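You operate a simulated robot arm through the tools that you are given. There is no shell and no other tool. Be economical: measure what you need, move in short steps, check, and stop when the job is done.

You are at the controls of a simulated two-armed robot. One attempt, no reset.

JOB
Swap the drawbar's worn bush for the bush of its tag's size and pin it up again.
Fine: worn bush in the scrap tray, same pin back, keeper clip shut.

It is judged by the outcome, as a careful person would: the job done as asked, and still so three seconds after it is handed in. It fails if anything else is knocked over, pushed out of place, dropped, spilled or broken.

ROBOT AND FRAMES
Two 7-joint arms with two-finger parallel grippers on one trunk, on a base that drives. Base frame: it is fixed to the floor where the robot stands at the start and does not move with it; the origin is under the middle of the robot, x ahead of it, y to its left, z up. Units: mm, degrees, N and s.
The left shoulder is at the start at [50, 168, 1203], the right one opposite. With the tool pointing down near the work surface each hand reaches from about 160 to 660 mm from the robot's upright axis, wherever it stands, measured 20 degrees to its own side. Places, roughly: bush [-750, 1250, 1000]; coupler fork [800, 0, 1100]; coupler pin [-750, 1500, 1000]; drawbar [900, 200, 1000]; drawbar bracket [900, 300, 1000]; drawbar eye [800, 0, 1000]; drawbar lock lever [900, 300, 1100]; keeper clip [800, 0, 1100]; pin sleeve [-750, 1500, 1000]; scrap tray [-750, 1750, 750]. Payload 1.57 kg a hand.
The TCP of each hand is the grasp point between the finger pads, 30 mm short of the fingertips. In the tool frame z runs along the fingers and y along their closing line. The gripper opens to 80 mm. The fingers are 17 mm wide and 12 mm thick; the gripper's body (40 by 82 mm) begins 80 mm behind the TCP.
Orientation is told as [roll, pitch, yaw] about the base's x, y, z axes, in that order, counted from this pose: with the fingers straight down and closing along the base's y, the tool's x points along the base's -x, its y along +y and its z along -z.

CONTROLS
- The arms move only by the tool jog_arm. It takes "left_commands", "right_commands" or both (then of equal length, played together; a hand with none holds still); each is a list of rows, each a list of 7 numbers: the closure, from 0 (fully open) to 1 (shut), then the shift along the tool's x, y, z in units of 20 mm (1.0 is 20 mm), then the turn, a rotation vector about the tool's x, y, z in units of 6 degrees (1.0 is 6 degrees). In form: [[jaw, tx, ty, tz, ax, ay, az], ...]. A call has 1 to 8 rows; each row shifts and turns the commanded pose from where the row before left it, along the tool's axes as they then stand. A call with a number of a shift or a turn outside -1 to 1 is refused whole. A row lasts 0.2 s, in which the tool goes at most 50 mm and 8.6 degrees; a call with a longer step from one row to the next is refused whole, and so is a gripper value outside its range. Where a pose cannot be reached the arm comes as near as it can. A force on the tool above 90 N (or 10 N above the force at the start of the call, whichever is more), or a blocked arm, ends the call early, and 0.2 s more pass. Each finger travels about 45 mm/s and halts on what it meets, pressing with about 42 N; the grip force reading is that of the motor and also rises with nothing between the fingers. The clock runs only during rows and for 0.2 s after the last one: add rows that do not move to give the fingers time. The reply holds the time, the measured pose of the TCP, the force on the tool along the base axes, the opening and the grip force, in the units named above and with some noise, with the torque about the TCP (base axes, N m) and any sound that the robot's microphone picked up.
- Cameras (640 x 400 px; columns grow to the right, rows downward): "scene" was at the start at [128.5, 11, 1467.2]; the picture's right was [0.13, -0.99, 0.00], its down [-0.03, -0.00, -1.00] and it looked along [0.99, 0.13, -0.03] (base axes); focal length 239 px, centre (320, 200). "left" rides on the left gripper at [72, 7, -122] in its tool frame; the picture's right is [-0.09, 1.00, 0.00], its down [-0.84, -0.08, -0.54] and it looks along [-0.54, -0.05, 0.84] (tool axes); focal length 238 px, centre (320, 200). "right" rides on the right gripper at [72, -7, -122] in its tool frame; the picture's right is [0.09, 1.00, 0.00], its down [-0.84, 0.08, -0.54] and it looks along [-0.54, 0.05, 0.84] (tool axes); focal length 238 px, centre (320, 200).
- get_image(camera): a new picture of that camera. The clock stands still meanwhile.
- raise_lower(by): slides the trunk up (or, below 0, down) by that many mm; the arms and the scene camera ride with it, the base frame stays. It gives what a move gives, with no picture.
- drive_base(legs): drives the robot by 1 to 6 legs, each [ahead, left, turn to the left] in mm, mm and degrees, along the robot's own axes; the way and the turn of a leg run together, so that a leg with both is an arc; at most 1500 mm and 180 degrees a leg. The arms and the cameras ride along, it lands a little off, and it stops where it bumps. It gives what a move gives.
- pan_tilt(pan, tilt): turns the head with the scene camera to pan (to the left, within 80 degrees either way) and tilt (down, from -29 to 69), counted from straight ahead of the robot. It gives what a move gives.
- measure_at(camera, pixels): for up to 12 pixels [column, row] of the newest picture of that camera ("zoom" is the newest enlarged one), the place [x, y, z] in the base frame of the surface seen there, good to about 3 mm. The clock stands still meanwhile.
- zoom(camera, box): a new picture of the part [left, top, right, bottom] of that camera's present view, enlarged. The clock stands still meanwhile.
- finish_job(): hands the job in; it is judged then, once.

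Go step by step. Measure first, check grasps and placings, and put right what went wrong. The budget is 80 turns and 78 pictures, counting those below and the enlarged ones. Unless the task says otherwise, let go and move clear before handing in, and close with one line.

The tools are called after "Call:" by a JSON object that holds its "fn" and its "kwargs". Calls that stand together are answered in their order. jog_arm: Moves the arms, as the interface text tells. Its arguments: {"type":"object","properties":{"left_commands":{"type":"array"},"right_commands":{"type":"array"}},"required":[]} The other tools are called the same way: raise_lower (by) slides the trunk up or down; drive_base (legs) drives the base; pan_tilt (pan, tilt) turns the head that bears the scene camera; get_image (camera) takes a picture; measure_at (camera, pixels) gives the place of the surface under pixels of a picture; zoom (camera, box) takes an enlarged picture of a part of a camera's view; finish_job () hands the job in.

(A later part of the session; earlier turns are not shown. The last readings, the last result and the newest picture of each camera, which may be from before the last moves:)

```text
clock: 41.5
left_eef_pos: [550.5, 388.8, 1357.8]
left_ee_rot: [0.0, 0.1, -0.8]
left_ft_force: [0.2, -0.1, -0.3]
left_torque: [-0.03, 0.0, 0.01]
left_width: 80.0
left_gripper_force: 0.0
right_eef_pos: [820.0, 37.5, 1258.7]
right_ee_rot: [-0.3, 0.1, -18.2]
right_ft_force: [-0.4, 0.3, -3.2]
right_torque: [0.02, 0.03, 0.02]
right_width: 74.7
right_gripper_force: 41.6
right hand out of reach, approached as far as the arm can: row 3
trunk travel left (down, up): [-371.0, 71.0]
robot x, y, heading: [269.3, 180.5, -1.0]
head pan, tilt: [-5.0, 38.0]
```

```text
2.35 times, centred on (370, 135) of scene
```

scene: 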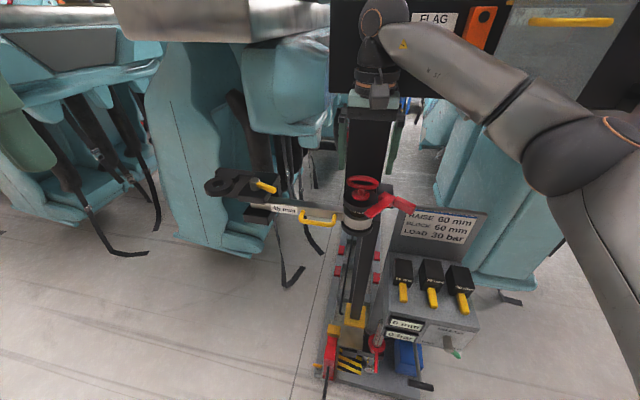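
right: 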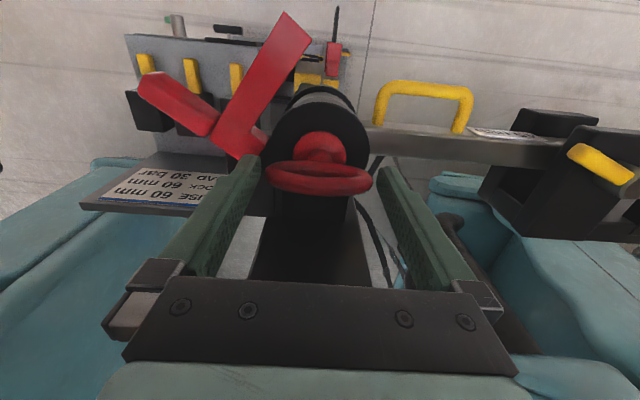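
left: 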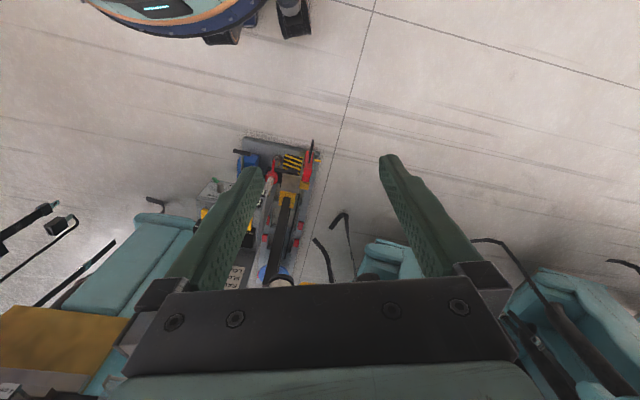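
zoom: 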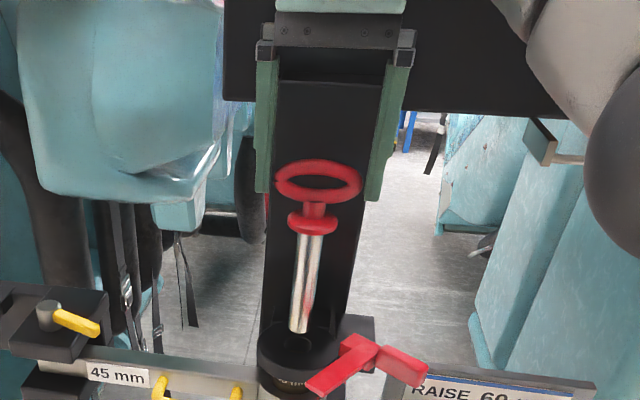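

The pin tip is just out of the hole at zoom (300,330), and the arm is at its height limit. I'll raise the trunk 40 mm.

Call:
{"fn": "raise_lower", "kwargs": {"by": 40}}

Call:
{"fn": "jog_arm", "kwargs": {"right_commands": [[1, 1, -0.3, 0, 0, 0, 0], [1, 1, -0.6, 0, 0, 0, 0], [1, 1, -1, 0, 0, 0, 0], [1, 1, -1, 0, 0, 0, 0], [1, 1, -1, 0, 0, 0, 0], [1, 1, -1, 0, 0, 0, 0], [1, 1, -1, 0, 0, 0, 0], [1, 1, -1, 0, 0, 0, 0]]}}

Call:
{"fn": "get_image", "kwargs": {"camera": "scene"}}

```text
clock: 42.3
left_eef_pos: [550.6, 387.7, 1397.8]
left_ee_rot: [0.0, -0.1, -0.9]
left_ft_force: [-0.2, -0.5, -0.1]
left_torque: [0.01, -0.03, 0.0]
left_width: 80.0
left_gripper_force: 0.1
right_eef_pos: [822.1, 38.7, 1297.1]
right_ee_rot: [-0.3, 0.0, -18.2]
right_ft_force: [-0.3, 0.8, -3.8]
right_torque: [0.0, 0.01, -0.01]
right_width: 74.4
right_gripper_force: 41.8
trunk travel left (down, up): [-411.0, 31.0]
robot x, y, heading: [269.0, 184.3, -0.8]
head pan, tilt: [-5.0, 38.0]
```

```text
clock: 44.1
left_eef_pos: [549.5, 388.4, 1398.6]
left_ee_rot: [0.1, -0.1, -1.0]
left_ft_force: [0.0, 0.0, -0.6]
left_torque: [0.02, -0.01, -0.01]
left_width: 80.0
left_gripper_force: 0.0
right_eef_pos: [626.0, -43.7, 1298.3]
right_ee_rot: [-0.2, 0.0, -18.3]
right_ft_force: [-0.1, 1.0, -3.5]
right_torque: [-0.01, -0.04, -0.02]
right_width: 74.7
right_gripper_force: 42.6
trunk travel left (down, up): [-411.0, 31.0]
robot x, y, heading: [268.6, 181.9, -0.8]
head pan, tilt: [-5.0, 38.0]
```

```text
43 pictures are left
```

scene: 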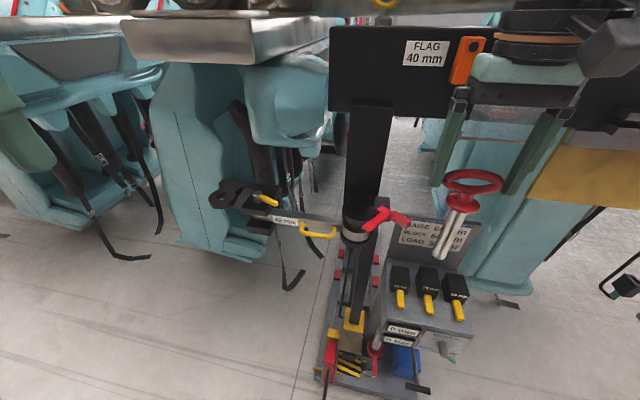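

Pin is held well. Next is the lock lever; I'll check what's above/behind the bracket and bring the left hand for a view.

Call:
{"fn": "measure_at", "kwargs": {"camera": "scene", "pixels": [[160, 50], [230, 58], [290, 90], [200, 120], [340, 100], [268, 198], [262, 203]]}}

Call:
{"fn": "zoom", "kwargs": {"camera": "scene", "box": [200, 165, 360, 265]}}

Call:
{"fn": "measure_at", "kwargs": {"camera": "zoom", "pixels": [[245, 130], [265, 130], [300, 160], [215, 115], [260, 145], [320, 190], [110, 130], [445, 285], [510, 290], [610, 230], [590, 310], [475, 250]]}}

```text
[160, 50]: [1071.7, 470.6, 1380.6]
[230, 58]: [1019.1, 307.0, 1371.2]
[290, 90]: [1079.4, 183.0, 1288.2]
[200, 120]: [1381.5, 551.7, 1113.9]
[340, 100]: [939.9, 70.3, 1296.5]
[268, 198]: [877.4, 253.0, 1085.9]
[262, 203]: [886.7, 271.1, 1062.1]
```

```text
4.00 times, centred on (280, 215) of scene
```

zoom: 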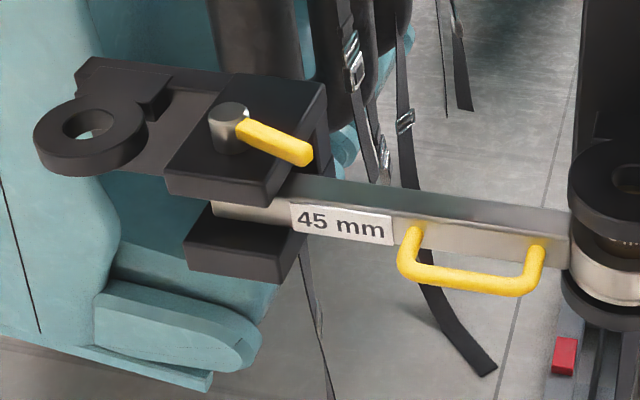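

```text
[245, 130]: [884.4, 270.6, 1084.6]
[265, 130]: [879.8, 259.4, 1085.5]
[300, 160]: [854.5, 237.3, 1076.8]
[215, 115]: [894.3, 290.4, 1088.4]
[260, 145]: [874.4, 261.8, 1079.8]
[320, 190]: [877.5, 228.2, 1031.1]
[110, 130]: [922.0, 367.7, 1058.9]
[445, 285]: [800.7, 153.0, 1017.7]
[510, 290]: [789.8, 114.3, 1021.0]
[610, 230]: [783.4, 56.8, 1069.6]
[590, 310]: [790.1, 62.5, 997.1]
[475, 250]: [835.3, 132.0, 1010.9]
```

The lever runs from the drum at [894,285] to its end at [853,236], z≈1080. I'll bring the left hand near for working on it.

Call:
{"fn": "jog_arm", "kwargs": {"left_commands": [[1, -1, -0.8, 0.74, 0, 0, 0], [1, -1, -0.8, 0.74, 0, 0, 0], [1, -1, -0.8, 0.74, 0, 0, 0], [1, -1, -0.8, 0.74, 0, 0, 0], [1, -1, -0.8, 0.74, 0, 0, 0], [1, -1, -0.8, 0.74, 0, 0, 0], [1, -1, -0.8, 0.74, 0, 0, 0], [1, -1, -0.8, 0.74, 0, 0, 0]]}}

Call:
{"fn": "get_image", "kwargs": {"camera": "left"}}

```text
clock: 45.9
left_eef_pos: [708.1, 257.3, 1279.3]
left_ee_rot: [-0.1, -0.1, -1.0]
left_ft_force: [1.0, -0.4, 0.3]
left_torque: [0.03, -0.01, 0.01]
left_width: 0.1
left_gripper_force: 21.0
right_eef_pos: [627.3, -43.1, 1299.3]
right_ee_rot: [-0.2, 0.1, -18.2]
right_ft_force: [0.5, 0.0, -4.0]
right_torque: [0.02, 0.0, -0.02]
right_width: 74.4
right_gripper_force: 41.8
trunk travel left (down, up): [-411.0, 31.0]
robot x, y, heading: [268.0, 184.1, -0.9]
head pan, tilt: [-5.0, 38.0]
```

```text
41 pictures are left
```

left: 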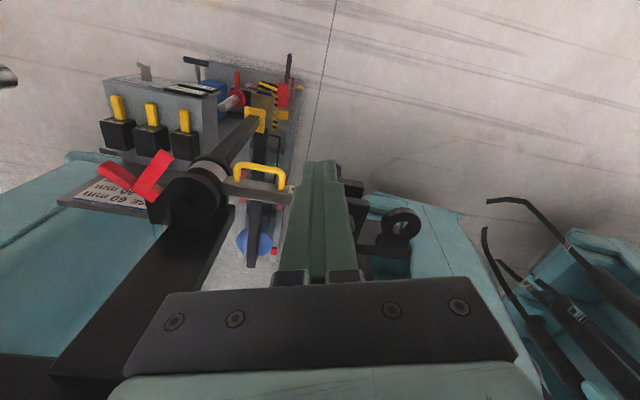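

The fingers hide the view here, but positions are known. I'll measure the clevis plate height to set fingertip depth.

Call:
{"fn": "measure_at", "kwargs": {"camera": "zoom", "pixels": [[190, 160], [290, 100], [240, 172], [310, 95], [180, 170], [255, 185], [307, 165], [300, 148], [235, 108], [100, 75]]}}

```text
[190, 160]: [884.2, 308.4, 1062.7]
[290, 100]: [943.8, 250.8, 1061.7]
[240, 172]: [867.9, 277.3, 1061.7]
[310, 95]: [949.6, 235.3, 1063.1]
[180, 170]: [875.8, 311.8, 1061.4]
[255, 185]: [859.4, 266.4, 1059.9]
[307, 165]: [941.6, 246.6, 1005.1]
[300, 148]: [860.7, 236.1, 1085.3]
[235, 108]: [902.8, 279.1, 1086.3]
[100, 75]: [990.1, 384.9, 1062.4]
```

Plate top is z=1062, so fingertips at ~1069 clear it. I'll try turning the lever toward me first, placing the closed left fingers on its far side.

Call:
{"fn": "jog_arm", "kwargs": {"left_commands": [[1, -1, -0.2, 0.9, 0, 0, 0], [1, -1, -0.2, 0.9, 0, 0, 0], [1, -1, -0.2, 0.9, 0, 0, 0], [1, -1, -0.2, 0.9, 0, 0, 0], [1, -1, -0.25, 0.9, 0, 0, 0], [1, -1, -0.25, 0.9, 0, 0, 0], [1, -1, -0.25, 0.9, 0, 0, 0], [1, -1, -0.25, 0.9, 0, 0, 0]]}}

Call:
{"fn": "jog_arm", "kwargs": {"left_commands": [[1, -0.8, 0, 0, 0, 0, 0], [1, 0, 0, 0.9, 0, 0, 0], [1, 0, 0, 0.85, 0, 0, 0], [1, 0, 0, 0, 0, 0, 0]]}}

Call:
{"fn": "get_image", "kwargs": {"camera": "left"}}

```text
clock: 47.7
left_eef_pos: [859.4, 220.8, 1143.9]
left_ee_rot: [0.1, -0.2, -1.0]
left_ft_force: [-0.2, -0.5, 0.2]
left_torque: [0.03, 0.0, -0.01]
left_width: 0.0
left_gripper_force: 22.0
left hand out of reach, approached as far as the arm can: row 8
right_eef_pos: [624.7, -43.6, 1299.3]
right_ee_rot: [-0.4, 0.1, -18.3]
right_ft_force: [0.8, 0.6, -3.8]
right_torque: [0.01, -0.02, 0.03]
right_width: 74.4
right_gripper_force: 42.2
trunk travel left (down, up): [-411.0, 31.0]
robot x, y, heading: [267.4, 183.2, -0.9]
head pan, tilt: [-5.0, 38.0]
```

```text
clock: 48.7
left_eef_pos: [858.6, 223.1, 1115.8]
left_ee_rot: [0.1, -0.9, -0.9]
left_ft_force: [3.1, 3.3, 40.0]
left_torque: [0.52, -0.08, -0.07]
left_width: 0.3
left_gripper_force: 21.9
left hand out of reach, approached as far as the arm can: row 1
right_eef_pos: [623.1, -42.4, 1299.6]
right_ee_rot: [-0.3, -0.2, -18.2]
right_ft_force: [-0.5, 1.8, -3.3]
right_torque: [0.01, -0.01, -0.05]
right_width: 74.5
right_gripper_force: 41.6
trunk travel left (down, up): [-411.0, 31.0]
robot x, y, heading: [269.5, 179.5, -0.9]
head pan, tilt: [-5.0, 38.0]
```

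```text
40 pictures are left
```

left: 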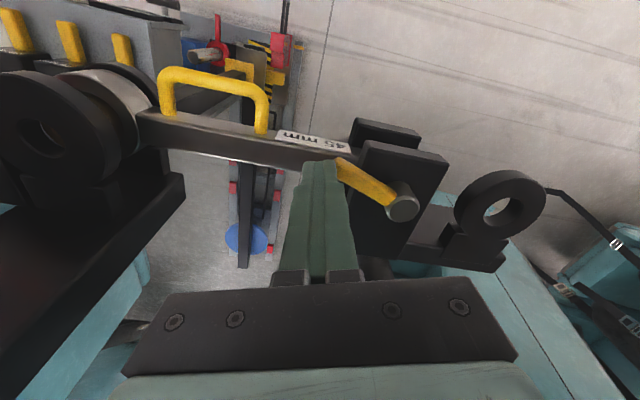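

The hand was at its reach limit and touched the lever end (40 N down). I'll lift off and drive the base 70 mm closer.

Call:
{"fn": "jog_arm", "kwargs": {"left_commands": [[1, 0, 0, -0.9, 0, 0, 0], [1, 0, -0.2, -0.9, 0, 0, 0]]}}

Call:
{"fn": "drive_base", "kwargs": {"legs": [[75, 0, 0]]}}

```text
clock: 49.3
left_eef_pos: [856.7, 217.9, 1141.9]
left_ee_rot: [-0.1, 0.1, -1.0]
left_ft_force: [-0.6, -0.9, -0.4]
left_torque: [0.0, 0.0, -0.02]
left_width: 0.1
left_gripper_force: 21.5
right_eef_pos: [624.2, -43.3, 1298.9]
right_ee_rot: [-0.2, 0.0, -18.2]
right_ft_force: [-0.4, 0.9, -4.4]
right_torque: [0.01, -0.01, 0.0]
right_width: 74.6
right_gripper_force: 42.0
trunk travel left (down, up): [-411.0, 31.0]
robot x, y, heading: [266.1, 187.0, -0.9]
head pan, tilt: [-5.0, 38.0]
```

```text
clock: 50.4
left_eef_pos: [931.6, 218.1, 1141.9]
left_ee_rot: [-0.1, 0.0, -0.8]
left_ft_force: [0.5, 0.0, 0.6]
left_torque: [0.01, 0.0, -0.01]
left_width: 0.0
left_gripper_force: 20.9
right_eef_pos: [701.7, -43.0, 1299.7]
right_ee_rot: [-0.4, 0.1, -18.2]
right_ft_force: [-1.0, 0.0, -3.2]
right_torque: [0.03, 0.06, 0.04]
right_width: 74.5
right_gripper_force: 41.8
trunk travel left (down, up): [-411.0, 31.0]
robot x, y, heading: [340.5, 182.9, -0.8]
head pan, tilt: [-5.0, 38.0]
```

Now position the fingers behind the lever, descend, and push toward me (-x,+y).

Call:
{"fn": "jog_arm", "kwargs": {"left_commands": [[1, 0.75, 0, 0, 0, 0, 0], [1, 0.75, 0.05, 0, 0, 0, 0], [1, 0.7, 0.05, 0.7, 0, 0, 0], [1, 0, 0, 0.75, 0, 0, 0], [1, 0, 0, 0.75, 0, 0, 0], [1, 0.5, 0.5, 0, 0, 0, 0], [1, 0.5, 0.5, 0, 0, 0, 0], [1, 0.3, 0.3, 0, 0, 0, 0]]}}

Call:
{"fn": "get_image", "kwargs": {"camera": "left"}}

```text
clock: 52.1
left_eef_pos: [862.3, 247.5, 1098.6]
left_ee_rot: [0.1, 0.0, -0.9]
left_ft_force: [3.3, -1.2, -0.7]
left_torque: [-0.05, -0.08, -0.01]
left_width: 0.2
left_gripper_force: 21.3
right_eef_pos: [700.9, -44.1, 1298.4]
right_ee_rot: [-0.3, 0.1, -18.2]
right_ft_force: [0.7, -0.1, -3.7]
right_torque: [0.01, -0.03, -0.01]
right_width: 74.4
right_gripper_force: 41.8
trunk travel left (down, up): [-411.0, 31.0]
robot x, y, heading: [340.4, 183.8, -0.9]
head pan, tilt: [-5.0, 38.0]
```

```text
39 pictures are left
```

left: 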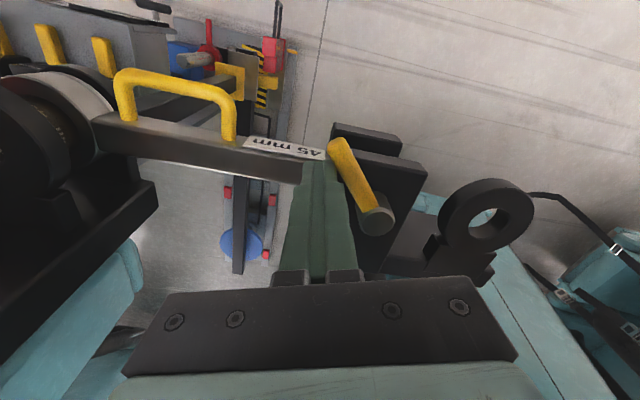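

The lever turns freely in this direction. I'll continue the arc.

Call:
{"fn": "jog_arm", "kwargs": {"left_commands": [[1, 0.1, 0.4, 0, 0, 0, 0], [1, 0.1, 0.4, 0, 0, 0, 0], [1, 0.05, 0.4, 0, 0, 0, 0], [1, 0, 0.4, 0, 0, 0, 0], [1, -0.1, 0.4, 0, 0, 0, 0], [1, -0.1, 0.3, 0, 0, 0, 0], [1, 0, 0, 0, 0, 0, 0]]}}

Call:
{"fn": "get_image", "kwargs": {"camera": "left"}}

```text
clock: 53.8
left_eef_pos: [857.3, 281.1, 1098.7]
left_ee_rot: [-0.5, 0.5, -1.8]
left_ft_force: [-20.2, -38.2, -13.0]
left_torque: [-0.62, 0.38, -0.09]
left_width: 0.1
left_gripper_force: 21.8
right_eef_pos: [698.2, -49.3, 1298.8]
right_ee_rot: [0.0, 0.0, -18.3]
right_ft_force: [0.2, -0.1, -3.3]
right_torque: [0.03, 0.01, -0.04]
right_width: 74.4
right_gripper_force: 41.4
trunk travel left (down, up): [-411.0, 31.0]
robot x, y, heading: [343.4, 183.7, -1.1]
head pan, tilt: [-5.0, 38.0]
```

```text
38 pictures are left
```

left: 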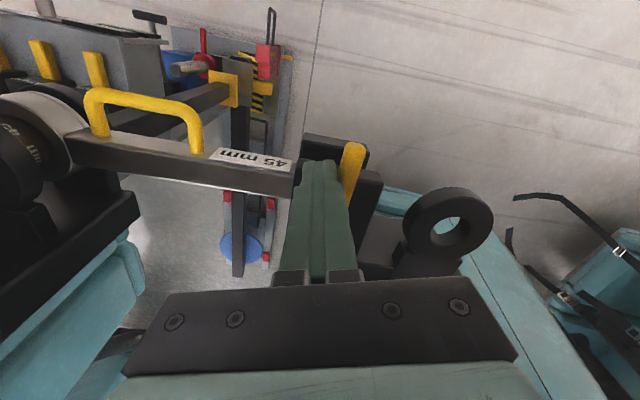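

The lever has met its stop (43 N) after ~65°. I'll back off, lift, and hook the closed fingers behind the yellow drawbar handle.

Call:
{"fn": "jog_arm", "kwargs": {"left_commands": [[1, 0.2, -0.7, 0, 0.1, -0.1, -0.12], [1, 0, 0, -0.9, 0, 0, 0], [1, 0, 0, -0.9, 0, 0, 0], [1, 0.3, -1, 0, 0, 0, 0], [1, 0.3, -1, 0, 0, 0, 0], [1, 0.4, -1, 0, 0, 0, 0], [1, 0.4, -1, 0, 0, 0, 0], [1, 0.4, -1, 0, 0, 0, 0]]}}

Call:
{"fn": "zoom", "kwargs": {"camera": "scene", "box": [180, 160, 420, 310]}}

Call:
{"fn": "get_image", "kwargs": {"camera": "left"}}

```text
clock: 55.5
left_eef_pos: [821.9, 179.2, 1136.0]
left_ee_rot: [-0.5, -0.6, -0.2]
left_ft_force: [0.5, -1.0, -0.3]
left_torque: [0.03, 0.03, 0.0]
left_width: 0.2
left_gripper_force: 20.9
right_eef_pos: [699.5, -45.8, 1299.9]
right_ee_rot: [-0.3, 0.0, -18.2]
right_ft_force: [-0.8, 0.1, -3.4]
right_torque: [0.02, -0.02, 0.01]
right_width: 74.6
right_gripper_force: 42.3
trunk travel left (down, up): [-411.0, 31.0]
robot x, y, heading: [342.4, 181.0, -0.8]
head pan, tilt: [-5.0, 38.0]
```

```text
2.67 times, centred on (300, 235) of scene
```

zoom: 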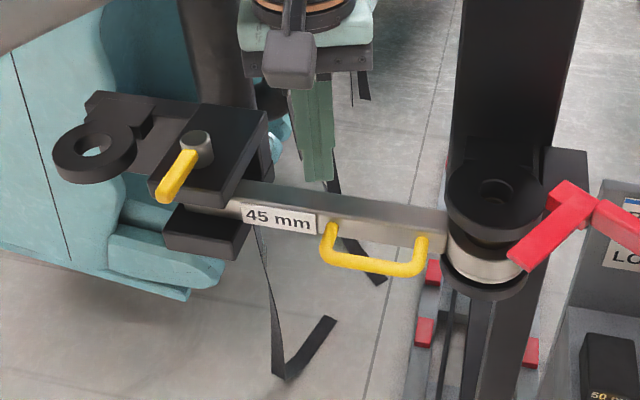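

```text
36 pictures are left
```

left: 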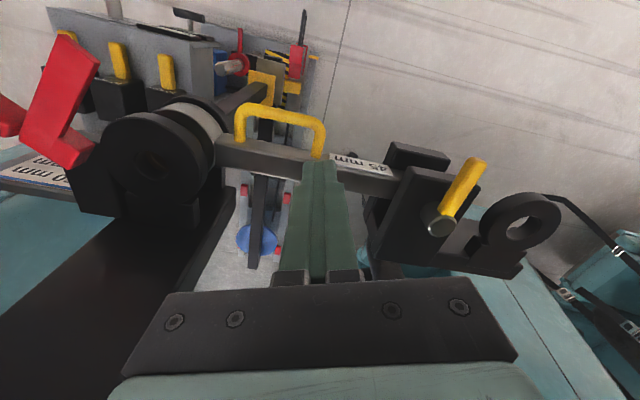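

The lever now points at me. I'll measure the handle and gap precisely in the left image.

Call:
{"fn": "measure_at", "kwargs": {"camera": "left", "pixels": [[280, 114], [240, 120], [318, 128], [280, 150], [238, 140], [319, 152], [260, 112], [300, 160], [150, 155], [205, 130]]}}

```text
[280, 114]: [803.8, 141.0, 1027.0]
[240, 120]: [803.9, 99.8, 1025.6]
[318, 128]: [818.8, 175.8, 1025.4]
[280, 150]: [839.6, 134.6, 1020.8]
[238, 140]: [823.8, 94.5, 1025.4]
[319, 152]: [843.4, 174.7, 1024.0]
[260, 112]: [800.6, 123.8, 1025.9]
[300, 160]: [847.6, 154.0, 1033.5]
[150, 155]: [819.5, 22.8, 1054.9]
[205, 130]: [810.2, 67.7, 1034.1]
```

Gap between rail (x≈802) and bar face (x≈838) is ~31 mm. I'll lower the fingers into it at [822,135] and pull the bar out along its arc.

Call:
{"fn": "jog_arm", "kwargs": {"left_commands": [[1, 0, -1, 0, 0, 0, 0], [1, 0, -1, 0, 0, 0, 0], [1, 0, -0.2, 0.9, 0, 0, 0], [1, 0, 0, 1, 0, 0, 0], [1, 0, 0, 1, 0, 0, 0], [1, 0, 0, 1, 0, 0, 0], [1, 0, 0, 1, 0, 0, 0], [1, 0, 0, 0.1, 0, 0, 0]]}}

Call:
{"fn": "jog_arm", "kwargs": {"left_commands": [[1, 0.66, 0.48, 0, 0, 0, 0], [1, 0.66, 0.48, 0, 0, 0, 0], [1, 0.66, 0.48, 0, 0, 0, 0], [1, 0.48, 0.67, 0, 0, 0, 0], [1, 0.48, 0.67, 0, 0, 0, 0], [1, 0.48, 0.67, 0, 0, 0, 0], [1, 0.28, 0.68, 0, 0, 0, 0]]}}

Call:
{"fn": "get_image", "kwargs": {"camera": "scene"}}

```text
clock: 57.4
left_eef_pos: [820.8, 133.7, 1035.7]
left_ee_rot: [-0.5, -0.7, -0.1]
left_ft_force: [-0.2, -1.1, -1.1]
left_torque: [-0.02, -0.01, 0.01]
left_width: 0.1
left_gripper_force: 21.1
right_eef_pos: [699.3, -44.3, 1299.7]
right_ee_rot: [-0.2, 0.0, -18.2]
right_ft_force: [0.1, 0.6, -3.5]
right_torque: [0.0, 0.01, 0.01]
right_width: 74.6
right_gripper_force: 42.4
trunk travel left (down, up): [-411.0, 31.0]
robot x, y, heading: [339.2, 184.4, -0.9]
head pan, tilt: [-5.0, 38.0]
```

```text
clock: 58.0
left_eef_pos: [816.2, 136.8, 1037.5]
left_ee_rot: [-4.1, -3.9, 0.4]
left_ft_force: [32.4, -26.6, -27.2]
left_torque: [-0.78, -0.75, -0.15]
left_width: 0.1
left_gripper_force: 21.4
right_eef_pos: [703.6, -47.2, 1296.3]
right_ee_rot: [-0.3, 0.4, -18.5]
right_ft_force: [0.4, -0.5, -2.8]
right_torque: [-0.04, -0.01, -0.03]
right_width: 74.8
right_gripper_force: 42.1
trunk travel left (down, up): [-411.0, 31.0]
robot x, y, heading: [344.2, 184.3, -1.0]
head pan, tilt: [-5.0, 38.0]
stopped in row 3 (left hand): the force on the tool passed its limit (the readings are from after the stop); the commanded pose is now the measured one
```

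```text
35 pictures are left
```

scene: 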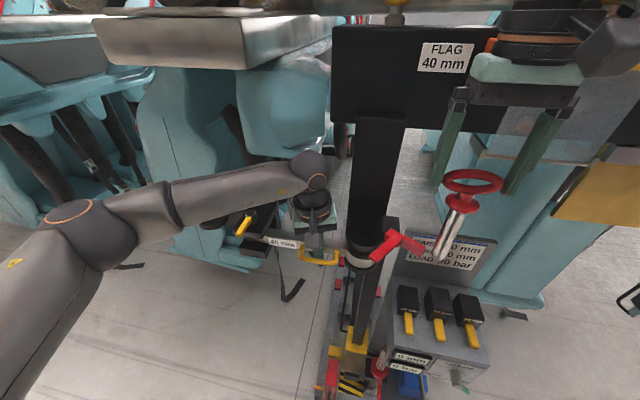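

The bar didn't move (about 50 N). I'll release the pull and look closely at the fork gap and the lever.

Call:
{"fn": "jog_arm", "kwargs": {"left_commands": [[1, -0.3, -0.1, 0, -0.6, -0.6, 0], [1, 0, 0, -0.5, 0, 0, 0], [1, 0, 0, -1, 0, 0, 0], [1, 0, 0.3, -1, 0, 0, 0], [1, 0.3, 0.8, -1, 0, 0, 0], [1, 0.5, 1, -1, 0, 0, 0]]}}

Call:
{"fn": "zoom", "kwargs": {"camera": "scene", "box": [320, 205, 416, 265]}}

Call:
{"fn": "zoom", "kwargs": {"camera": "left", "box": [360, 100, 600, 250]}}

```text
clock: 59.4
left_eef_pos: [789.9, 183.5, 1129.5]
left_ee_rot: [0.3, -6.9, 0.3]
left_ft_force: [0.2, 0.4, 0.5]
left_torque: [-0.03, -0.01, -0.02]
left_width: 0.1
left_gripper_force: 21.5
right_eef_pos: [700.0, -47.1, 1299.8]
right_ee_rot: [-0.4, -0.1, -18.4]
right_ft_force: [0.5, -0.8, -3.8]
right_torque: [0.01, -0.02, -0.04]
right_width: 74.5
right_gripper_force: 41.9
trunk travel left (down, up): [-411.0, 31.0]
robot x, y, heading: [344.3, 182.5, -0.8]
head pan, tilt: [-5.0, 38.0]
```

```text
6.67 times, centred on (368, 235) of scene
```

zoom: 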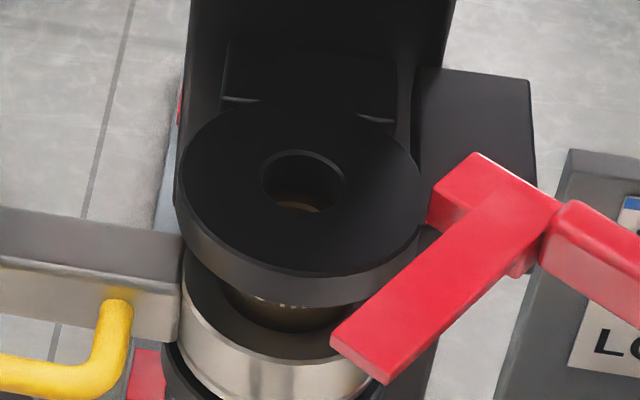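

```text
2.67 times, centred on (480, 175) of left
```

zoom: 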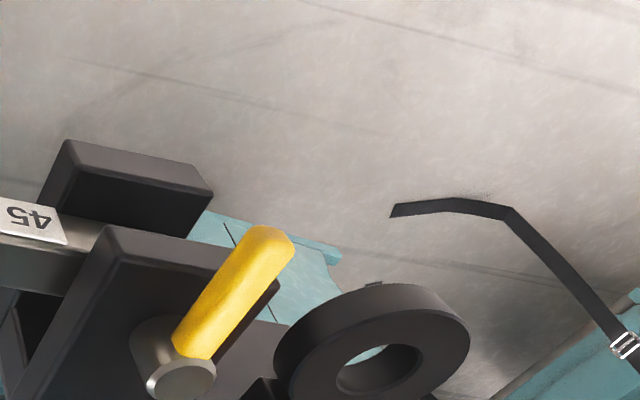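

Nothing visible blocks the swing, and the lever sits at a stop. The bar may instead slide lengthwise through the bracket; I'll straighten the hand, re-enter the handle and gently push its leg along the bar's axis.

Call:
{"fn": "jog_arm", "kwargs": {"left_commands": [[1, -0.9, -1, 0, 0, 0.58, 0], [1, -0.85, -1, 0, 0, 0.57, 0], [1, 0, -0.15, 0.9, 0, 0, 0], [1, 0, 0, 1, 0, 0, 0], [1, 0, 0, 1, 0, 0, 0], [1, 0, 0, 1, 0, 0, 0], [1, 0, 0, 0.8, 0, 0, 0]]}}

Call:
{"fn": "jog_arm", "kwargs": {"left_commands": [[1, -0.21, 0.56, 0, 0, 0, 0], [1, -0.21, 0.56, 0, 0, 0, 0], [1, -0.21, 0.56, 0, 0, 0, 0], [1, -0.21, 0.56, 0, 0, 0, 0], [1, -0.21, 0.56, 0, 0, 0, 0]]}}

Call:
{"fn": "get_image", "kwargs": {"camera": "left"}}

```text
clock: 61.0
left_eef_pos: [823.3, 139.3, 1038.6]
left_ee_rot: [0.2, -0.2, 0.3]
left_ft_force: [0.1, 0.4, 0.3]
left_torque: [0.02, -0.02, 0.03]
left_width: 0.0
left_gripper_force: 21.6
right_eef_pos: [700.1, -46.3, 1299.2]
right_ee_rot: [-0.3, 0.0, -18.4]
right_ft_force: [0.4, -1.3, -4.2]
right_torque: [0.01, -0.02, 0.01]
right_width: 74.4
right_gripper_force: 42.2
trunk travel left (down, up): [-411.0, 31.0]
robot x, y, heading: [341.4, 184.7, -1.0]
head pan, tilt: [-5.0, 38.0]
```

```text
clock: 62.2
left_eef_pos: [829.8, 159.4, 1040.3]
left_ee_rot: [-3.9, 0.8, -2.9]
left_ft_force: [2.8, -29.7, -5.2]
left_torque: [-0.68, -0.01, -0.21]
left_width: 0.2
left_gripper_force: 21.2
right_eef_pos: [700.9, -48.1, 1299.0]
right_ee_rot: [-0.5, 0.2, -18.6]
right_ft_force: [0.8, 2.7, -2.4]
right_torque: [-0.09, 0.0, 0.0]
right_width: 74.2
right_gripper_force: 42.1
trunk travel left (down, up): [-411.0, 31.0]
robot x, y, heading: [344.3, 183.1, -1.3]
head pan, tilt: [-5.0, 38.0]
stopped in row 5 (left hand): the force on the tool passed its limit (the readings are from after the stop); the commanded pose is now the measured one
```

```text
32 pictures are left
```

left: 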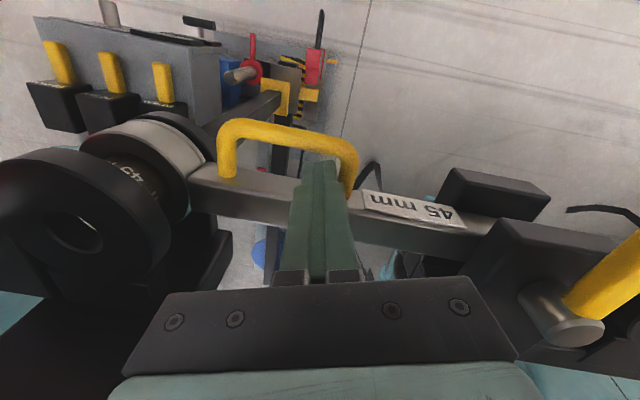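

It doesn't slide either, so the lever must lock in this direction. I'll back out and turn the lever the other way (counter-clockwise).

Call:
{"fn": "jog_arm", "kwargs": {"left_commands": [[1, 0.2, -0.7, 0, -0.65, -0.13, -0.48], [1, 0, 0, -1, 0, 0, 0], [1, 0, 0, -1, 0, 0, 0], [1, 0, 0, -1, 0, 0, 0], [1, 0, 0.3, -1, 0, 0, 0], [1, 0, 1, -0.5, 0, 0, 0], [1, -0.2, 1, 0, 0, 0, 0], [1, -0.2, 1, 0, 0, 0, 0]]}}

Call:
{"fn": "jog_arm", "kwargs": {"left_commands": [[1, -0.3, 1, 0, 0, 0, 0], [1, -0.3, 1, 0, 0, 0, 0], [1, -0.3, 1, 0, 0, 0, 0], [1, -0.3, 1, 0, 0, 0, 0], [1, -0.3, 1, 0, 0, 0, 0], [1, 0, 0.8, 0, 0, 0, 0], [1, 0, 0, 0, 0, 0, 0]]}}

```text
clock: 64.0
left_eef_pos: [832.7, 219.2, 1129.8]
left_ee_rot: [1.2, -0.1, 0.7]
left_ft_force: [-0.2, 0.0, 0.0]
left_torque: [0.01, -0.02, -0.05]
left_width: 0.1
left_gripper_force: 21.0
right_eef_pos: [700.4, -48.7, 1297.8]
right_ee_rot: [-0.2, -0.1, -18.6]
right_ft_force: [0.1, 0.3, -2.8]
right_torque: [-0.01, 0.03, 0.01]
right_width: 74.6
right_gripper_force: 41.6
trunk travel left (down, up): [-411.0, 31.0]
robot x, y, heading: [345.0, 179.5, -1.4]
head pan, tilt: [-5.0, 38.0]
```

```text
clock: 65.6
left_eef_pos: [862.9, 333.4, 1133.8]
left_ee_rot: [1.3, 0.0, 0.6]
left_ft_force: [-0.4, -0.1, 0.2]
left_torque: [0.01, 0.0, 0.01]
left_width: 0.0
left_gripper_force: 21.4
right_eef_pos: [700.2, -49.6, 1298.6]
right_ee_rot: [-0.3, -0.1, -18.6]
right_ft_force: [0.1, -0.6, -3.8]
right_torque: [0.0, 0.01, 0.0]
right_width: 74.3
right_gripper_force: 42.4
trunk travel left (down, up): [-411.0, 31.0]
robot x, y, heading: [344.7, 182.7, -1.2]
head pan, tilt: [-5.0, 38.0]
```

Call:
{"fn": "jog_arm", "kwargs": {"left_commands": [[1, 0, 0, 0.9, 0, 0, 0], [1, 0, 0, 0.85, 0, 0, 0], [1, 0, -0.9, 0, 0, 0, 0], [1, 0.1, -0.9, 0, 0, 0, 0], [1, 0.2, -0.9, 0, 0, 0, 0], [1, -0.1, -0.7, 0, 0, 0, 0], [1, -0.2, -0.7, 0, 0, 0, 0]]}}

Call:
{"fn": "jog_arm", "kwargs": {"left_commands": [[1, -0.45, -0.33, 0, 0, 0, 0], [1, -0.45, -0.33, 0, 0, 0, 0], [1, -0.5, -0.1, 0, 0, 0, 0], [1, -0.5, -0.1, 0, 0, 0, 0], [1, 0, 0, 0, 0, 0, 0]]}}

Call:
{"fn": "get_image", "kwargs": {"camera": "left"}}

```text
clock: 67.2
left_eef_pos: [861.4, 261.9, 1096.9]
left_ee_rot: [1.8, 0.5, 1.2]
left_ft_force: [-13.5, 29.0, -0.9]
left_torque: [0.3, 0.12, 0.09]
left_width: 0.0
left_gripper_force: 21.6
right_eef_pos: [698.7, -43.1, 1301.2]
right_ee_rot: [-0.5, -0.1, -18.4]
right_ft_force: [0.5, 0.3, -2.7]
right_torque: [0.0, 0.01, 0.0]
right_width: 74.5
right_gripper_force: 41.9
trunk travel left (down, up): [-411.0, 31.0]
robot x, y, heading: [340.4, 180.0, -1.3]
head pan, tilt: [-5.0, 38.0]
```

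```text
clock: 68.2
left_eef_pos: [862.9, 259.9, 1099.3]
left_ee_rot: [8.1, 7.9, 0.4]
left_ft_force: [-36.7, 18.0, 16.4]
left_torque: [0.09, 0.39, -0.2]
left_width: 0.0
left_gripper_force: 21.0
right_eef_pos: [694.2, -46.7, 1301.1]
right_ee_rot: [-0.3, -0.2, -18.5]
right_ft_force: [0.2, 0.7, -3.8]
right_torque: [0.01, 0.01, 0.01]
right_width: 74.7
right_gripper_force: 41.9
trunk travel left (down, up): [-411.0, 31.0]
robot x, y, heading: [339.2, 181.1, -1.3]
head pan, tilt: [-5.0, 38.0]
stopped in row 4 (left hand): the arm was blocked; the commanded pose is now the measured one
```

```text
31 pictures are left
```

left: 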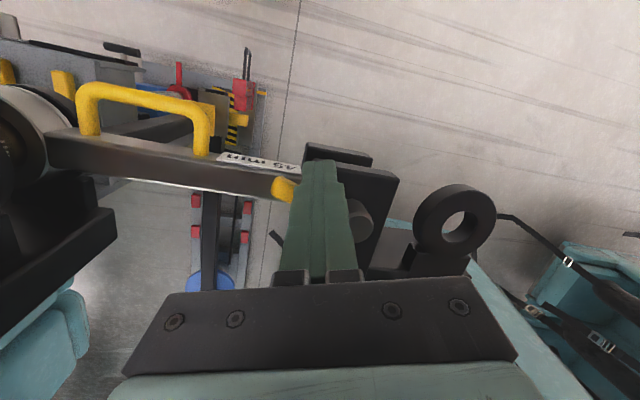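

The lever is back at its starting stop, so its range is just these ~65°. I'll test whether the bar swings with the lever in this (original) position.

Call:
{"fn": "jog_arm", "kwargs": {"left_commands": [[1, 0.4, 0.4, 0, 0.68, -0.65, 0], [1, 0.2, 0, -0.9, 0.67, -0.65, 0], [1, 0, 0, -0.9, 0, 0, 0], [1, 0.4, -1, 0, 0, 0, 0], [1, 0.4, -1, 0, 0, 0, 0], [1, 0.4, -1, 0, 0, 0, 0], [1, 0.2, -1, 0, 0, 0, 0], [1, 0, -1, 0, 0, 0, 0]]}}

Call:
{"fn": "zoom", "kwargs": {"camera": "left", "box": [60, 90, 300, 240]}}

```text
clock: 70.0
left_eef_pos: [830.9, 161.6, 1131.9]
left_ee_rot: [-0.5, -0.5, 0.1]
left_ft_force: [-0.2, 0.1, 0.1]
left_torque: [-0.01, 0.02, -0.02]
left_width: 0.0
left_gripper_force: 21.8
right_eef_pos: [698.2, -49.6, 1298.0]
right_ee_rot: [-0.2, 0.0, -18.5]
right_ft_force: [-0.2, -0.2, -3.4]
right_torque: [-0.02, -0.01, -0.01]
right_width: 74.5
right_gripper_force: 42.5
trunk travel left (down, up): [-411.0, 31.0]
robot x, y, heading: [345.9, 180.6, -1.4]
head pan, tilt: [-5.0, 38.0]
```

```text
2.67 times, centred on (180, 165) of left
```

zoom: 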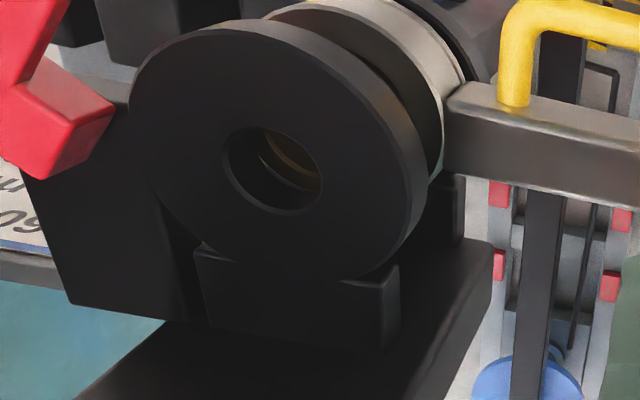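

Call:
{"fn": "jog_arm", "kwargs": {"left_commands": [[1, 0.2, -0.7, 0, 0, 0, 0], [1, 0.2, -0.6, 0.8, 0, 0, 0], [1, 0, 0, 1, 0, 0, 0], [1, 0, 0, 1, 0, 0, 0], [1, 0, 0, 1, 0, 0, 0], [1, 0, 0, 1, 0, 0, 0]]}}

Call:
{"fn": "jog_arm", "kwargs": {"left_commands": [[1, 0.5, 0.3, 0, 0, 0, 0], [1, 0.5, 0.35, 0, 0, 0, 0], [1, 0.5, 0.35, 0, 0, 0, 0], [1, 0.5, 0.38, 0, 0, 0, 0], [1, 0.45, 0.4, 0, 0, 0, 0]]}}

Call:
{"fn": "get_image", "kwargs": {"camera": "left"}}

```text
clock: 71.4
left_eef_pos: [823.9, 136.4, 1036.1]
left_ee_rot: [-0.5, -0.5, 0.1]
left_ft_force: [-0.6, 0.5, -0.4]
left_torque: [-0.03, 0.02, 0.01]
left_width: 0.0
left_gripper_force: 21.3
right_eef_pos: [698.6, -49.0, 1298.2]
right_ee_rot: [-0.2, 0.0, -18.6]
right_ft_force: [-0.9, -0.7, -3.7]
right_torque: [0.01, 0.02, 0.01]
right_width: 74.6
right_gripper_force: 41.8
trunk travel left (down, up): [-411.0, 31.0]
robot x, y, heading: [344.4, 180.0, -1.3]
head pan, tilt: [-5.0, 38.0]
```

```text
clock: 72.6
left_eef_pos: [774.1, 171.0, 1038.1]
left_ee_rot: [-0.6, -0.5, 0.0]
left_ft_force: [0.0, -0.9, 0.6]
left_torque: [0.01, 0.01, -0.02]
left_width: 0.1
left_gripper_force: 20.9
right_eef_pos: [699.5, -48.2, 1298.9]
right_ee_rot: [-0.3, 0.0, -18.6]
right_ft_force: [0.2, 0.1, -4.2]
right_torque: [0.03, 0.01, 0.0]
right_width: 74.5
right_gripper_force: 41.9
trunk travel left (down, up): [-411.0, 31.0]
robot x, y, heading: [340.1, 185.2, -1.2]
head pan, tilt: [-5.0, 38.0]
```

```text
29 pictures are left
```

left: 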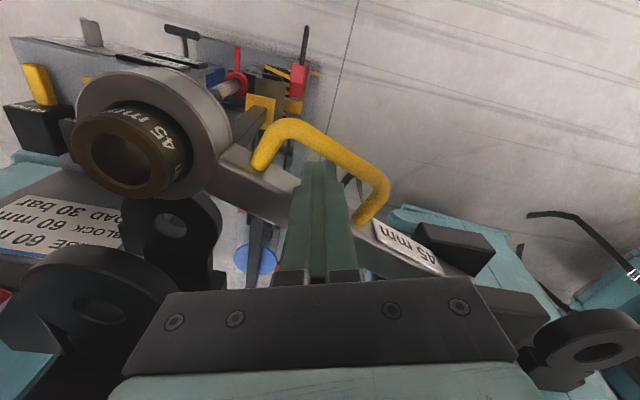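

The bar swings freely with the lever in its original position, and the worn bush stands proud of the eye at (130,160). I'll pull the bar a bit further out, then withdraw.

Call:
{"fn": "jog_arm", "kwargs": {"left_commands": [[1, 0.4, 0.5, 0, 0, 0, 0], [1, 0.4, 0.5, 0, 0, 0, 0], [1, 0.35, 0.5, 0, 0, 0, 0], [1, -0.3, -0.4, 0, 0, 0, 0], [1, 0, 0, -1, 0, 0, 0], [1, 0, 0, -1, 0, 0, 0], [1, 0, 0, -1, 0, 0, 0], [1, 0, 0, -1, 0, 0, 0]]}}

Call:
{"fn": "jog_arm", "kwargs": {"left_commands": [[0, 0.5, 0.6, -1, 0, 0, 0], [0, 0.5, 0.6, -1, 0, 0, 0], [0, 1, -0.8, 0, 0, 0, 0], [0, 1, -0.8, 0, 0, 0, 0], [0, 1, -0.8, 0, 0, 0, 0], [0, 1, -0.5, 0, 0, 0, 0], [0, 1, 0, 0, 0, 0, 0]]}}

Call:
{"fn": "get_image", "kwargs": {"camera": "left"}}

```text
clock: 74.4
left_eef_pos: [758.4, 194.0, 1115.4]
left_ee_rot: [-0.5, -0.4, 0.0]
left_ft_force: [-0.6, 0.4, -0.6]
left_torque: [0.0, 0.02, -0.03]
left_width: 0.0
left_gripper_force: 21.2
right_eef_pos: [698.9, -48.4, 1298.8]
right_ee_rot: [-0.3, 0.0, -18.6]
right_ft_force: [0.1, 0.1, -3.6]
right_torque: [0.01, -0.03, 0.01]
right_width: 74.6
right_gripper_force: 42.3
trunk travel left (down, up): [-411.0, 31.0]
robot x, y, heading: [344.9, 178.9, -1.2]
head pan, tilt: [-5.0, 38.0]
```

```text
clock: 76.0
left_eef_pos: [637.6, 159.8, 1154.0]
left_ee_rot: [-0.6, -0.6, 0.2]
left_ft_force: [0.1, -0.2, -0.7]
left_torque: [0.01, 0.0, 0.01]
left_width: 79.8
left_gripper_force: 0.0
right_eef_pos: [698.1, -49.4, 1299.7]
right_ee_rot: [-0.3, 0.0, -18.5]
right_ft_force: [0.0, 0.3, -3.5]
right_torque: [0.02, 0.02, -0.01]
right_width: 74.4
right_gripper_force: 42.2
trunk travel left (down, up): [-411.0, 31.0]
robot x, y, heading: [342.5, 177.9, -1.4]
head pan, tilt: [-5.0, 38.0]
```

```text
28 pictures are left
```

left: 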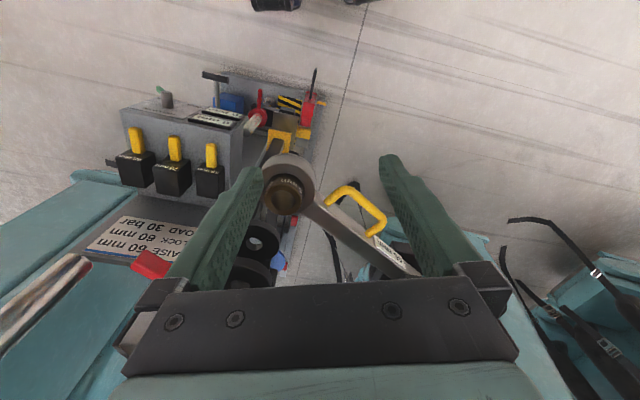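

The eye is well out, with the bush at (285,195). I'll measure its top.

Call:
{"fn": "zoom", "kwargs": {"camera": "left", "box": [245, 140, 341, 200]}}

Call:
{"fn": "zoom", "kwargs": {"camera": "left", "box": [237, 150, 333, 225]}}

Call:
{"fn": "measure_at", "kwargs": {"camera": "zoom", "pixels": [[205, 310], [435, 310], [330, 420], [320, 220], [190, 330], [330, 440], [450, 330], [320, 120], [490, 230]]}}

```text
6.67 times, centred on (293, 170) of left
```

zoom: 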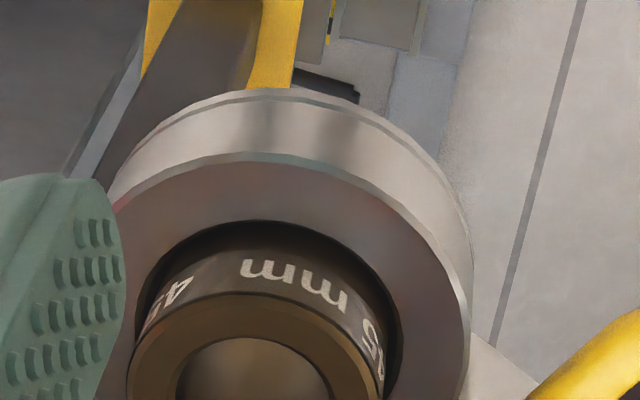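

```text
5.33 times, centred on (285, 188) of left
```

zoom: 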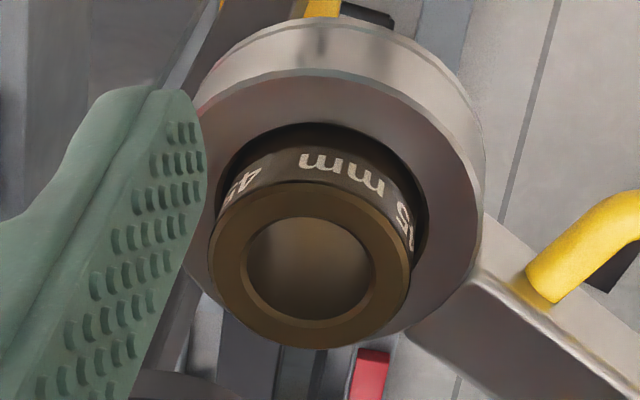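

```text
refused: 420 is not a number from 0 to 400
```

Call:
{"fn": "measure_at", "kwargs": {"camera": "zoom", "pixels": [[222, 265], [395, 265], [308, 335], [308, 200], [250, 200], [380, 310], [310, 105], [450, 260], [310, 150], [225, 215], [415, 215]]}}

```text
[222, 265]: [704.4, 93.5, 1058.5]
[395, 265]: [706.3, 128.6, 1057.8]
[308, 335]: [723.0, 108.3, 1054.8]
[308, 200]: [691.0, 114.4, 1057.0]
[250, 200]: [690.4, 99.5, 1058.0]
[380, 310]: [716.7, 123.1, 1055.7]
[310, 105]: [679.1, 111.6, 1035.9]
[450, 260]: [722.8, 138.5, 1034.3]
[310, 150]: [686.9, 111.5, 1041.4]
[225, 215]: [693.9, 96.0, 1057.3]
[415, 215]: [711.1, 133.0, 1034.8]
```

Bush top is at z≈1057, centre ≈[706,111], about 40 mm OD, 22 mm proud of the eye (1035). I'll descend over it and grip.

Call:
{"fn": "jog_arm", "kwargs": {"left_commands": [[0, -0.86, -0.61, 0, 0, 0, 0], [0, -0.86, -0.61, 0, 0, 0, 0], [0, -0.86, -0.61, 0, 0, 0, 0], [0, -0.85, -0.61, 0, 0, 0, 0], [0.1, 0, 0, 1, 0, 0, 0], [0.1, 0, 0, 1, 0, 0, 0], [0.1, 0, 0, 1, 0, 0, 0], [0.1, 0, 0, 0.5, 0, 0, 0]]}}

Call:
{"fn": "get_image", "kwargs": {"camera": "left"}}

```text
clock: 77.8
left_eef_pos: [707.1, 110.3, 1085.9]
left_ee_rot: [-0.5, -0.3, -0.1]
left_ft_force: [-0.2, -0.9, 0.2]
left_torque: [0.0, 0.03, -0.02]
left_width: 71.7
left_gripper_force: 0.0
right_eef_pos: [699.2, -49.6, 1297.8]
right_ee_rot: [-0.2, 0.0, -18.6]
right_ft_force: [-0.4, -1.2, -3.4]
right_torque: [0.03, 0.0, 0.02]
right_width: 74.5
right_gripper_force: 41.9
trunk travel left (down, up): [-411.0, 31.0]
robot x, y, heading: [340.6, 178.7, -1.3]
head pan, tilt: [-5.0, 38.0]
```

```text
25 pictures are left
```

left: 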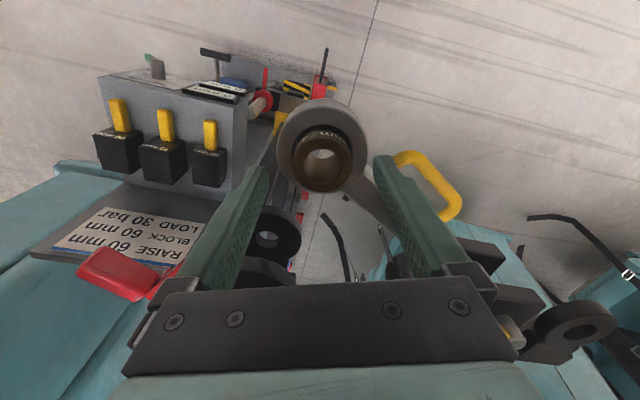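

Centred. Down 17 mm, close, and lift.

Call:
{"fn": "jog_arm", "kwargs": {"left_commands": [[0.1, 0, 0, 0.85, 0, 0, 0], [1, 0, 0, 0, 0, 0, 0], [1, 0, 0, 0, 0, 0, 0], [1, 0, 0, 0, 0, 0, 0], [1, 0, 0, 0, 0, 0, 0]]}}

Call:
{"fn": "jog_arm", "kwargs": {"left_commands": [[1, 0, 0, -0.6, 0, 0, 0], [1, 0, 0, -0.8, 0, 0, 0], [1, 0, 0, -0.8, 0, 0, 0], [1, 0, 0, -0.8, 0, 0, 0], [1, 0, 0, -1, 0, 0, 0], [1, 0, 0, -1, 0, 0, 0], [1, 0.5, 0, -1, 0, 0, 0]]}}

Call:
{"fn": "get_image", "kwargs": {"camera": "left"}}

```text
clock: 79.0
left_eef_pos: [708.6, 109.3, 1068.9]
left_ee_rot: [-0.4, -0.5, 0.1]
left_ft_force: [0.4, 1.0, -0.7]
left_torque: [0.08, 0.01, 0.0]
left_width: 38.3
left_gripper_force: 31.7
right_eef_pos: [700.2, -49.1, 1298.5]
right_ee_rot: [-0.3, 0.1, -18.6]
right_ft_force: [0.4, 0.0, -3.2]
right_torque: [-0.03, 0.01, -0.03]
right_width: 74.3
right_gripper_force: 42.7
trunk travel left (down, up): [-411.0, 31.0]
robot x, y, heading: [343.0, 178.9, -1.4]
head pan, tilt: [-5.0, 38.0]
```

```text
clock: 80.6
left_eef_pos: [695.3, 111.3, 1187.8]
left_ee_rot: [-0.5, -0.5, 0.2]
left_ft_force: [0.3, 0.4, 0.3]
left_torque: [0.02, -0.03, -0.01]
left_width: 0.0
left_gripper_force: 21.4
right_eef_pos: [698.5, -49.1, 1299.1]
right_ee_rot: [-0.4, 0.0, -18.6]
right_ft_force: [0.0, 0.3, -3.9]
right_torque: [-0.02, -0.02, 0.03]
right_width: 74.2
right_gripper_force: 42.4
trunk travel left (down, up): [-411.0, 31.0]
robot x, y, heading: [345.3, 180.9, -1.5]
head pan, tilt: [-5.0, 38.0]
```

```text
24 pictures are left
```

left: 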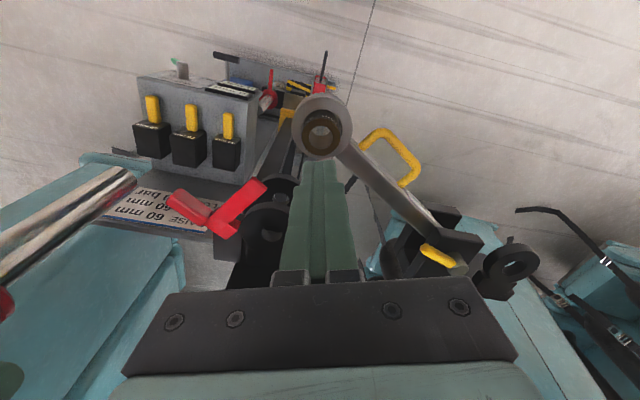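

The fingers slipped off; the bush is still in the eye. I'll measure where it is now before a deeper, slower grip.

Call:
{"fn": "zoom", "kwargs": {"camera": "left", "box": [280, 90, 360, 165]}}

Call:
{"fn": "measure_at", "kwargs": {"camera": "left", "pixels": [[305, 131], [337, 131], [321, 118], [321, 147], [320, 99], [345, 125]]}}

```text
5.33 times, centred on (320, 128) of left
```

zoom: 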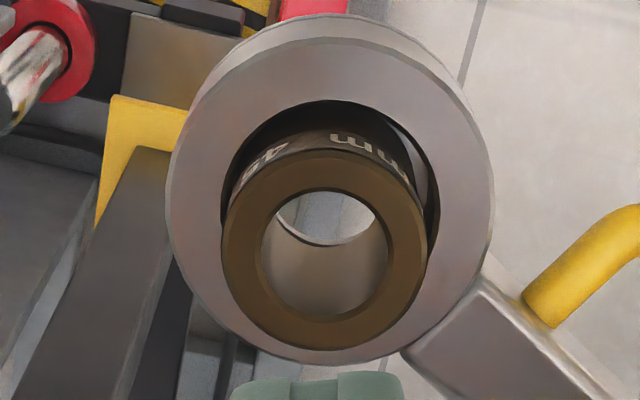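

```text
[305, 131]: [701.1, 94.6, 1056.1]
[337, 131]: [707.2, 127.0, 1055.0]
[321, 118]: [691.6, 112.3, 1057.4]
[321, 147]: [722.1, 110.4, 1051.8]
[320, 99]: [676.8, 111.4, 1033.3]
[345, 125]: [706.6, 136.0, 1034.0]
```

Bush is still fully seated (top ≈1056, centre [706.5,111]). Retrying with a deeper grip, full squeeze time, and a slow lift.

Call:
{"fn": "jog_arm", "kwargs": {"left_commands": [[0.1, -0.55, 0, 0, 0, 0, 0], [0.1, 0, 0, 0.5, 0, 0, 0], [0.1, 0, 0, 1, 0, 0, 0], [0.1, 0, 0, 1, 0, 0, 0], [0.1, 0, 0, 1, 0, 0, 0], [0.1, 0, 0, 1, 0, 0, 0], [0.1, 0, 0, 1, 0, 0, 0], [0.1, 0, 0, 0.57, 0, 0, 0]]}}

Call:
{"fn": "jog_arm", "kwargs": {"left_commands": [[1, 0, 0, 0, 0, 0, 0], [1, 0, 0, 0, 0, 0, 0], [1, 0, 0, 0, 0, 0, 0], [1, 0, 0, 0, 0, 0, 0], [1, 0, 0, 0, 0, 0, 0], [1, 0, 0, 0, 0, 0, 0], [1, 0, 0, -0.1, 0, 0, 0], [1, 0, 0, -0.1, 0, 0, 0]]}}

Call:
{"fn": "jog_arm", "kwargs": {"left_commands": [[1, 0, 0, -0.15, 0, 0, 0], [1, 0, 0, -0.15, 0, 0, 0], [1, 0, 0, 0, 0, 0, 0]]}}

```text
clock: 82.4
left_eef_pos: [708.9, 110.5, 1068.8]
left_ee_rot: [-0.5, -0.5, 0.0]
left_ft_force: [0.4, -0.5, -0.7]
left_torque: [0.03, -0.02, -0.01]
left_width: 72.2
left_gripper_force: 0.1
right_eef_pos: [699.8, -50.2, 1299.4]
right_ee_rot: [-0.2, -0.1, -18.7]
right_ft_force: [0.4, -0.2, -2.8]
right_torque: [-0.03, -0.03, -0.01]
right_width: 74.5
right_gripper_force: 41.7
trunk travel left (down, up): [-411.0, 31.0]
robot x, y, heading: [343.1, 181.8, -1.1]
head pan, tilt: [-5.0, 38.0]
```

```text
clock: 84.2
left_eef_pos: [708.7, 110.6, 1071.7]
left_ee_rot: [-0.5, -0.6, 0.0]
left_ft_force: [-0.3, 0.4, -1.5]
left_torque: [0.04, 0.02, -0.01]
left_width: 39.8
left_gripper_force: 41.9
right_eef_pos: [699.4, -47.5, 1298.9]
right_ee_rot: [-0.2, 0.0, -18.6]
right_ft_force: [-0.5, 0.3, -4.1]
right_torque: [-0.06, 0.0, 0.02]
right_width: 74.5
right_gripper_force: 42.0
trunk travel left (down, up): [-411.0, 31.0]
robot x, y, heading: [340.1, 180.8, -1.0]
head pan, tilt: [-5.0, 38.0]
```

```text
clock: 85.0
left_eef_pos: [708.4, 109.3, 1076.5]
left_ee_rot: [-0.5, -0.5, 0.1]
left_ft_force: [0.2, -0.2, -1.0]
left_torque: [0.02, -0.01, -0.03]
left_width: 38.4
left_gripper_force: 41.5
right_eef_pos: [700.2, -48.9, 1298.5]
right_ee_rot: [-0.3, 0.0, -18.6]
right_ft_force: [0.3, 0.2, -3.6]
right_torque: [0.02, 0.0, 0.02]
right_width: 74.4
right_gripper_force: 41.9
trunk travel left (down, up): [-411.0, 31.0]
robot x, y, heading: [343.0, 181.2, -1.2]
head pan, tilt: [-5.0, 38.0]
```

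Load is ~1 N, with no sign of a jam. I'll lift slowly further and check.

Call:
{"fn": "jog_arm", "kwargs": {"left_commands": [[1, 0, 0, -0.2, 0, 0, 0], [1, 0, 0, -0.2, 0, 0, 0], [1, 0, 0, -0.25, 0, 0, 0], [1, 0, 0, -0.25, 0, 0, 0], [1, 0, 0, -0.3, 0, 0, 0], [1, 0, 0, -0.3, 0, 0, 0], [1, 0, 0, 0, 0, 0, 0]]}}

Call:
{"fn": "get_image", "kwargs": {"camera": "left"}}

```text
clock: 86.6
left_eef_pos: [707.7, 111.9, 1108.3]
left_ee_rot: [-0.5, -0.5, 0.1]
left_ft_force: [0.5, 0.0, -1.2]
left_torque: [-0.01, 0.0, 0.02]
left_width: 37.9
left_gripper_force: 41.9
right_eef_pos: [699.5, -48.5, 1299.9]
right_ee_rot: [-0.3, -0.1, -18.7]
right_ft_force: [-0.5, 0.1, -3.8]
right_torque: [0.0, 0.01, -0.02]
right_width: 74.5
right_gripper_force: 42.0
trunk travel left (down, up): [-411.0, 31.0]
robot x, y, heading: [347.1, 186.7, -1.3]
head pan, tilt: [-5.0, 38.0]
```

```text
22 pictures are left
```

left: 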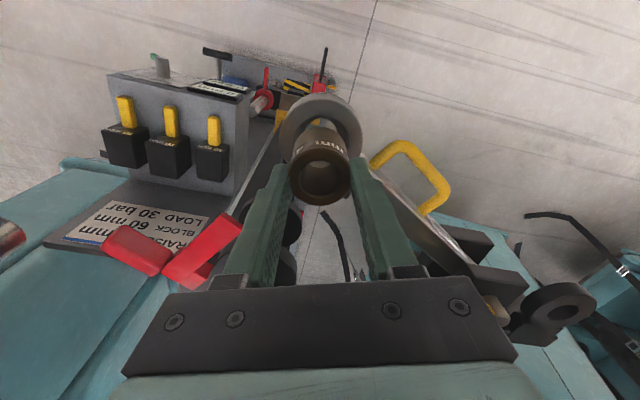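

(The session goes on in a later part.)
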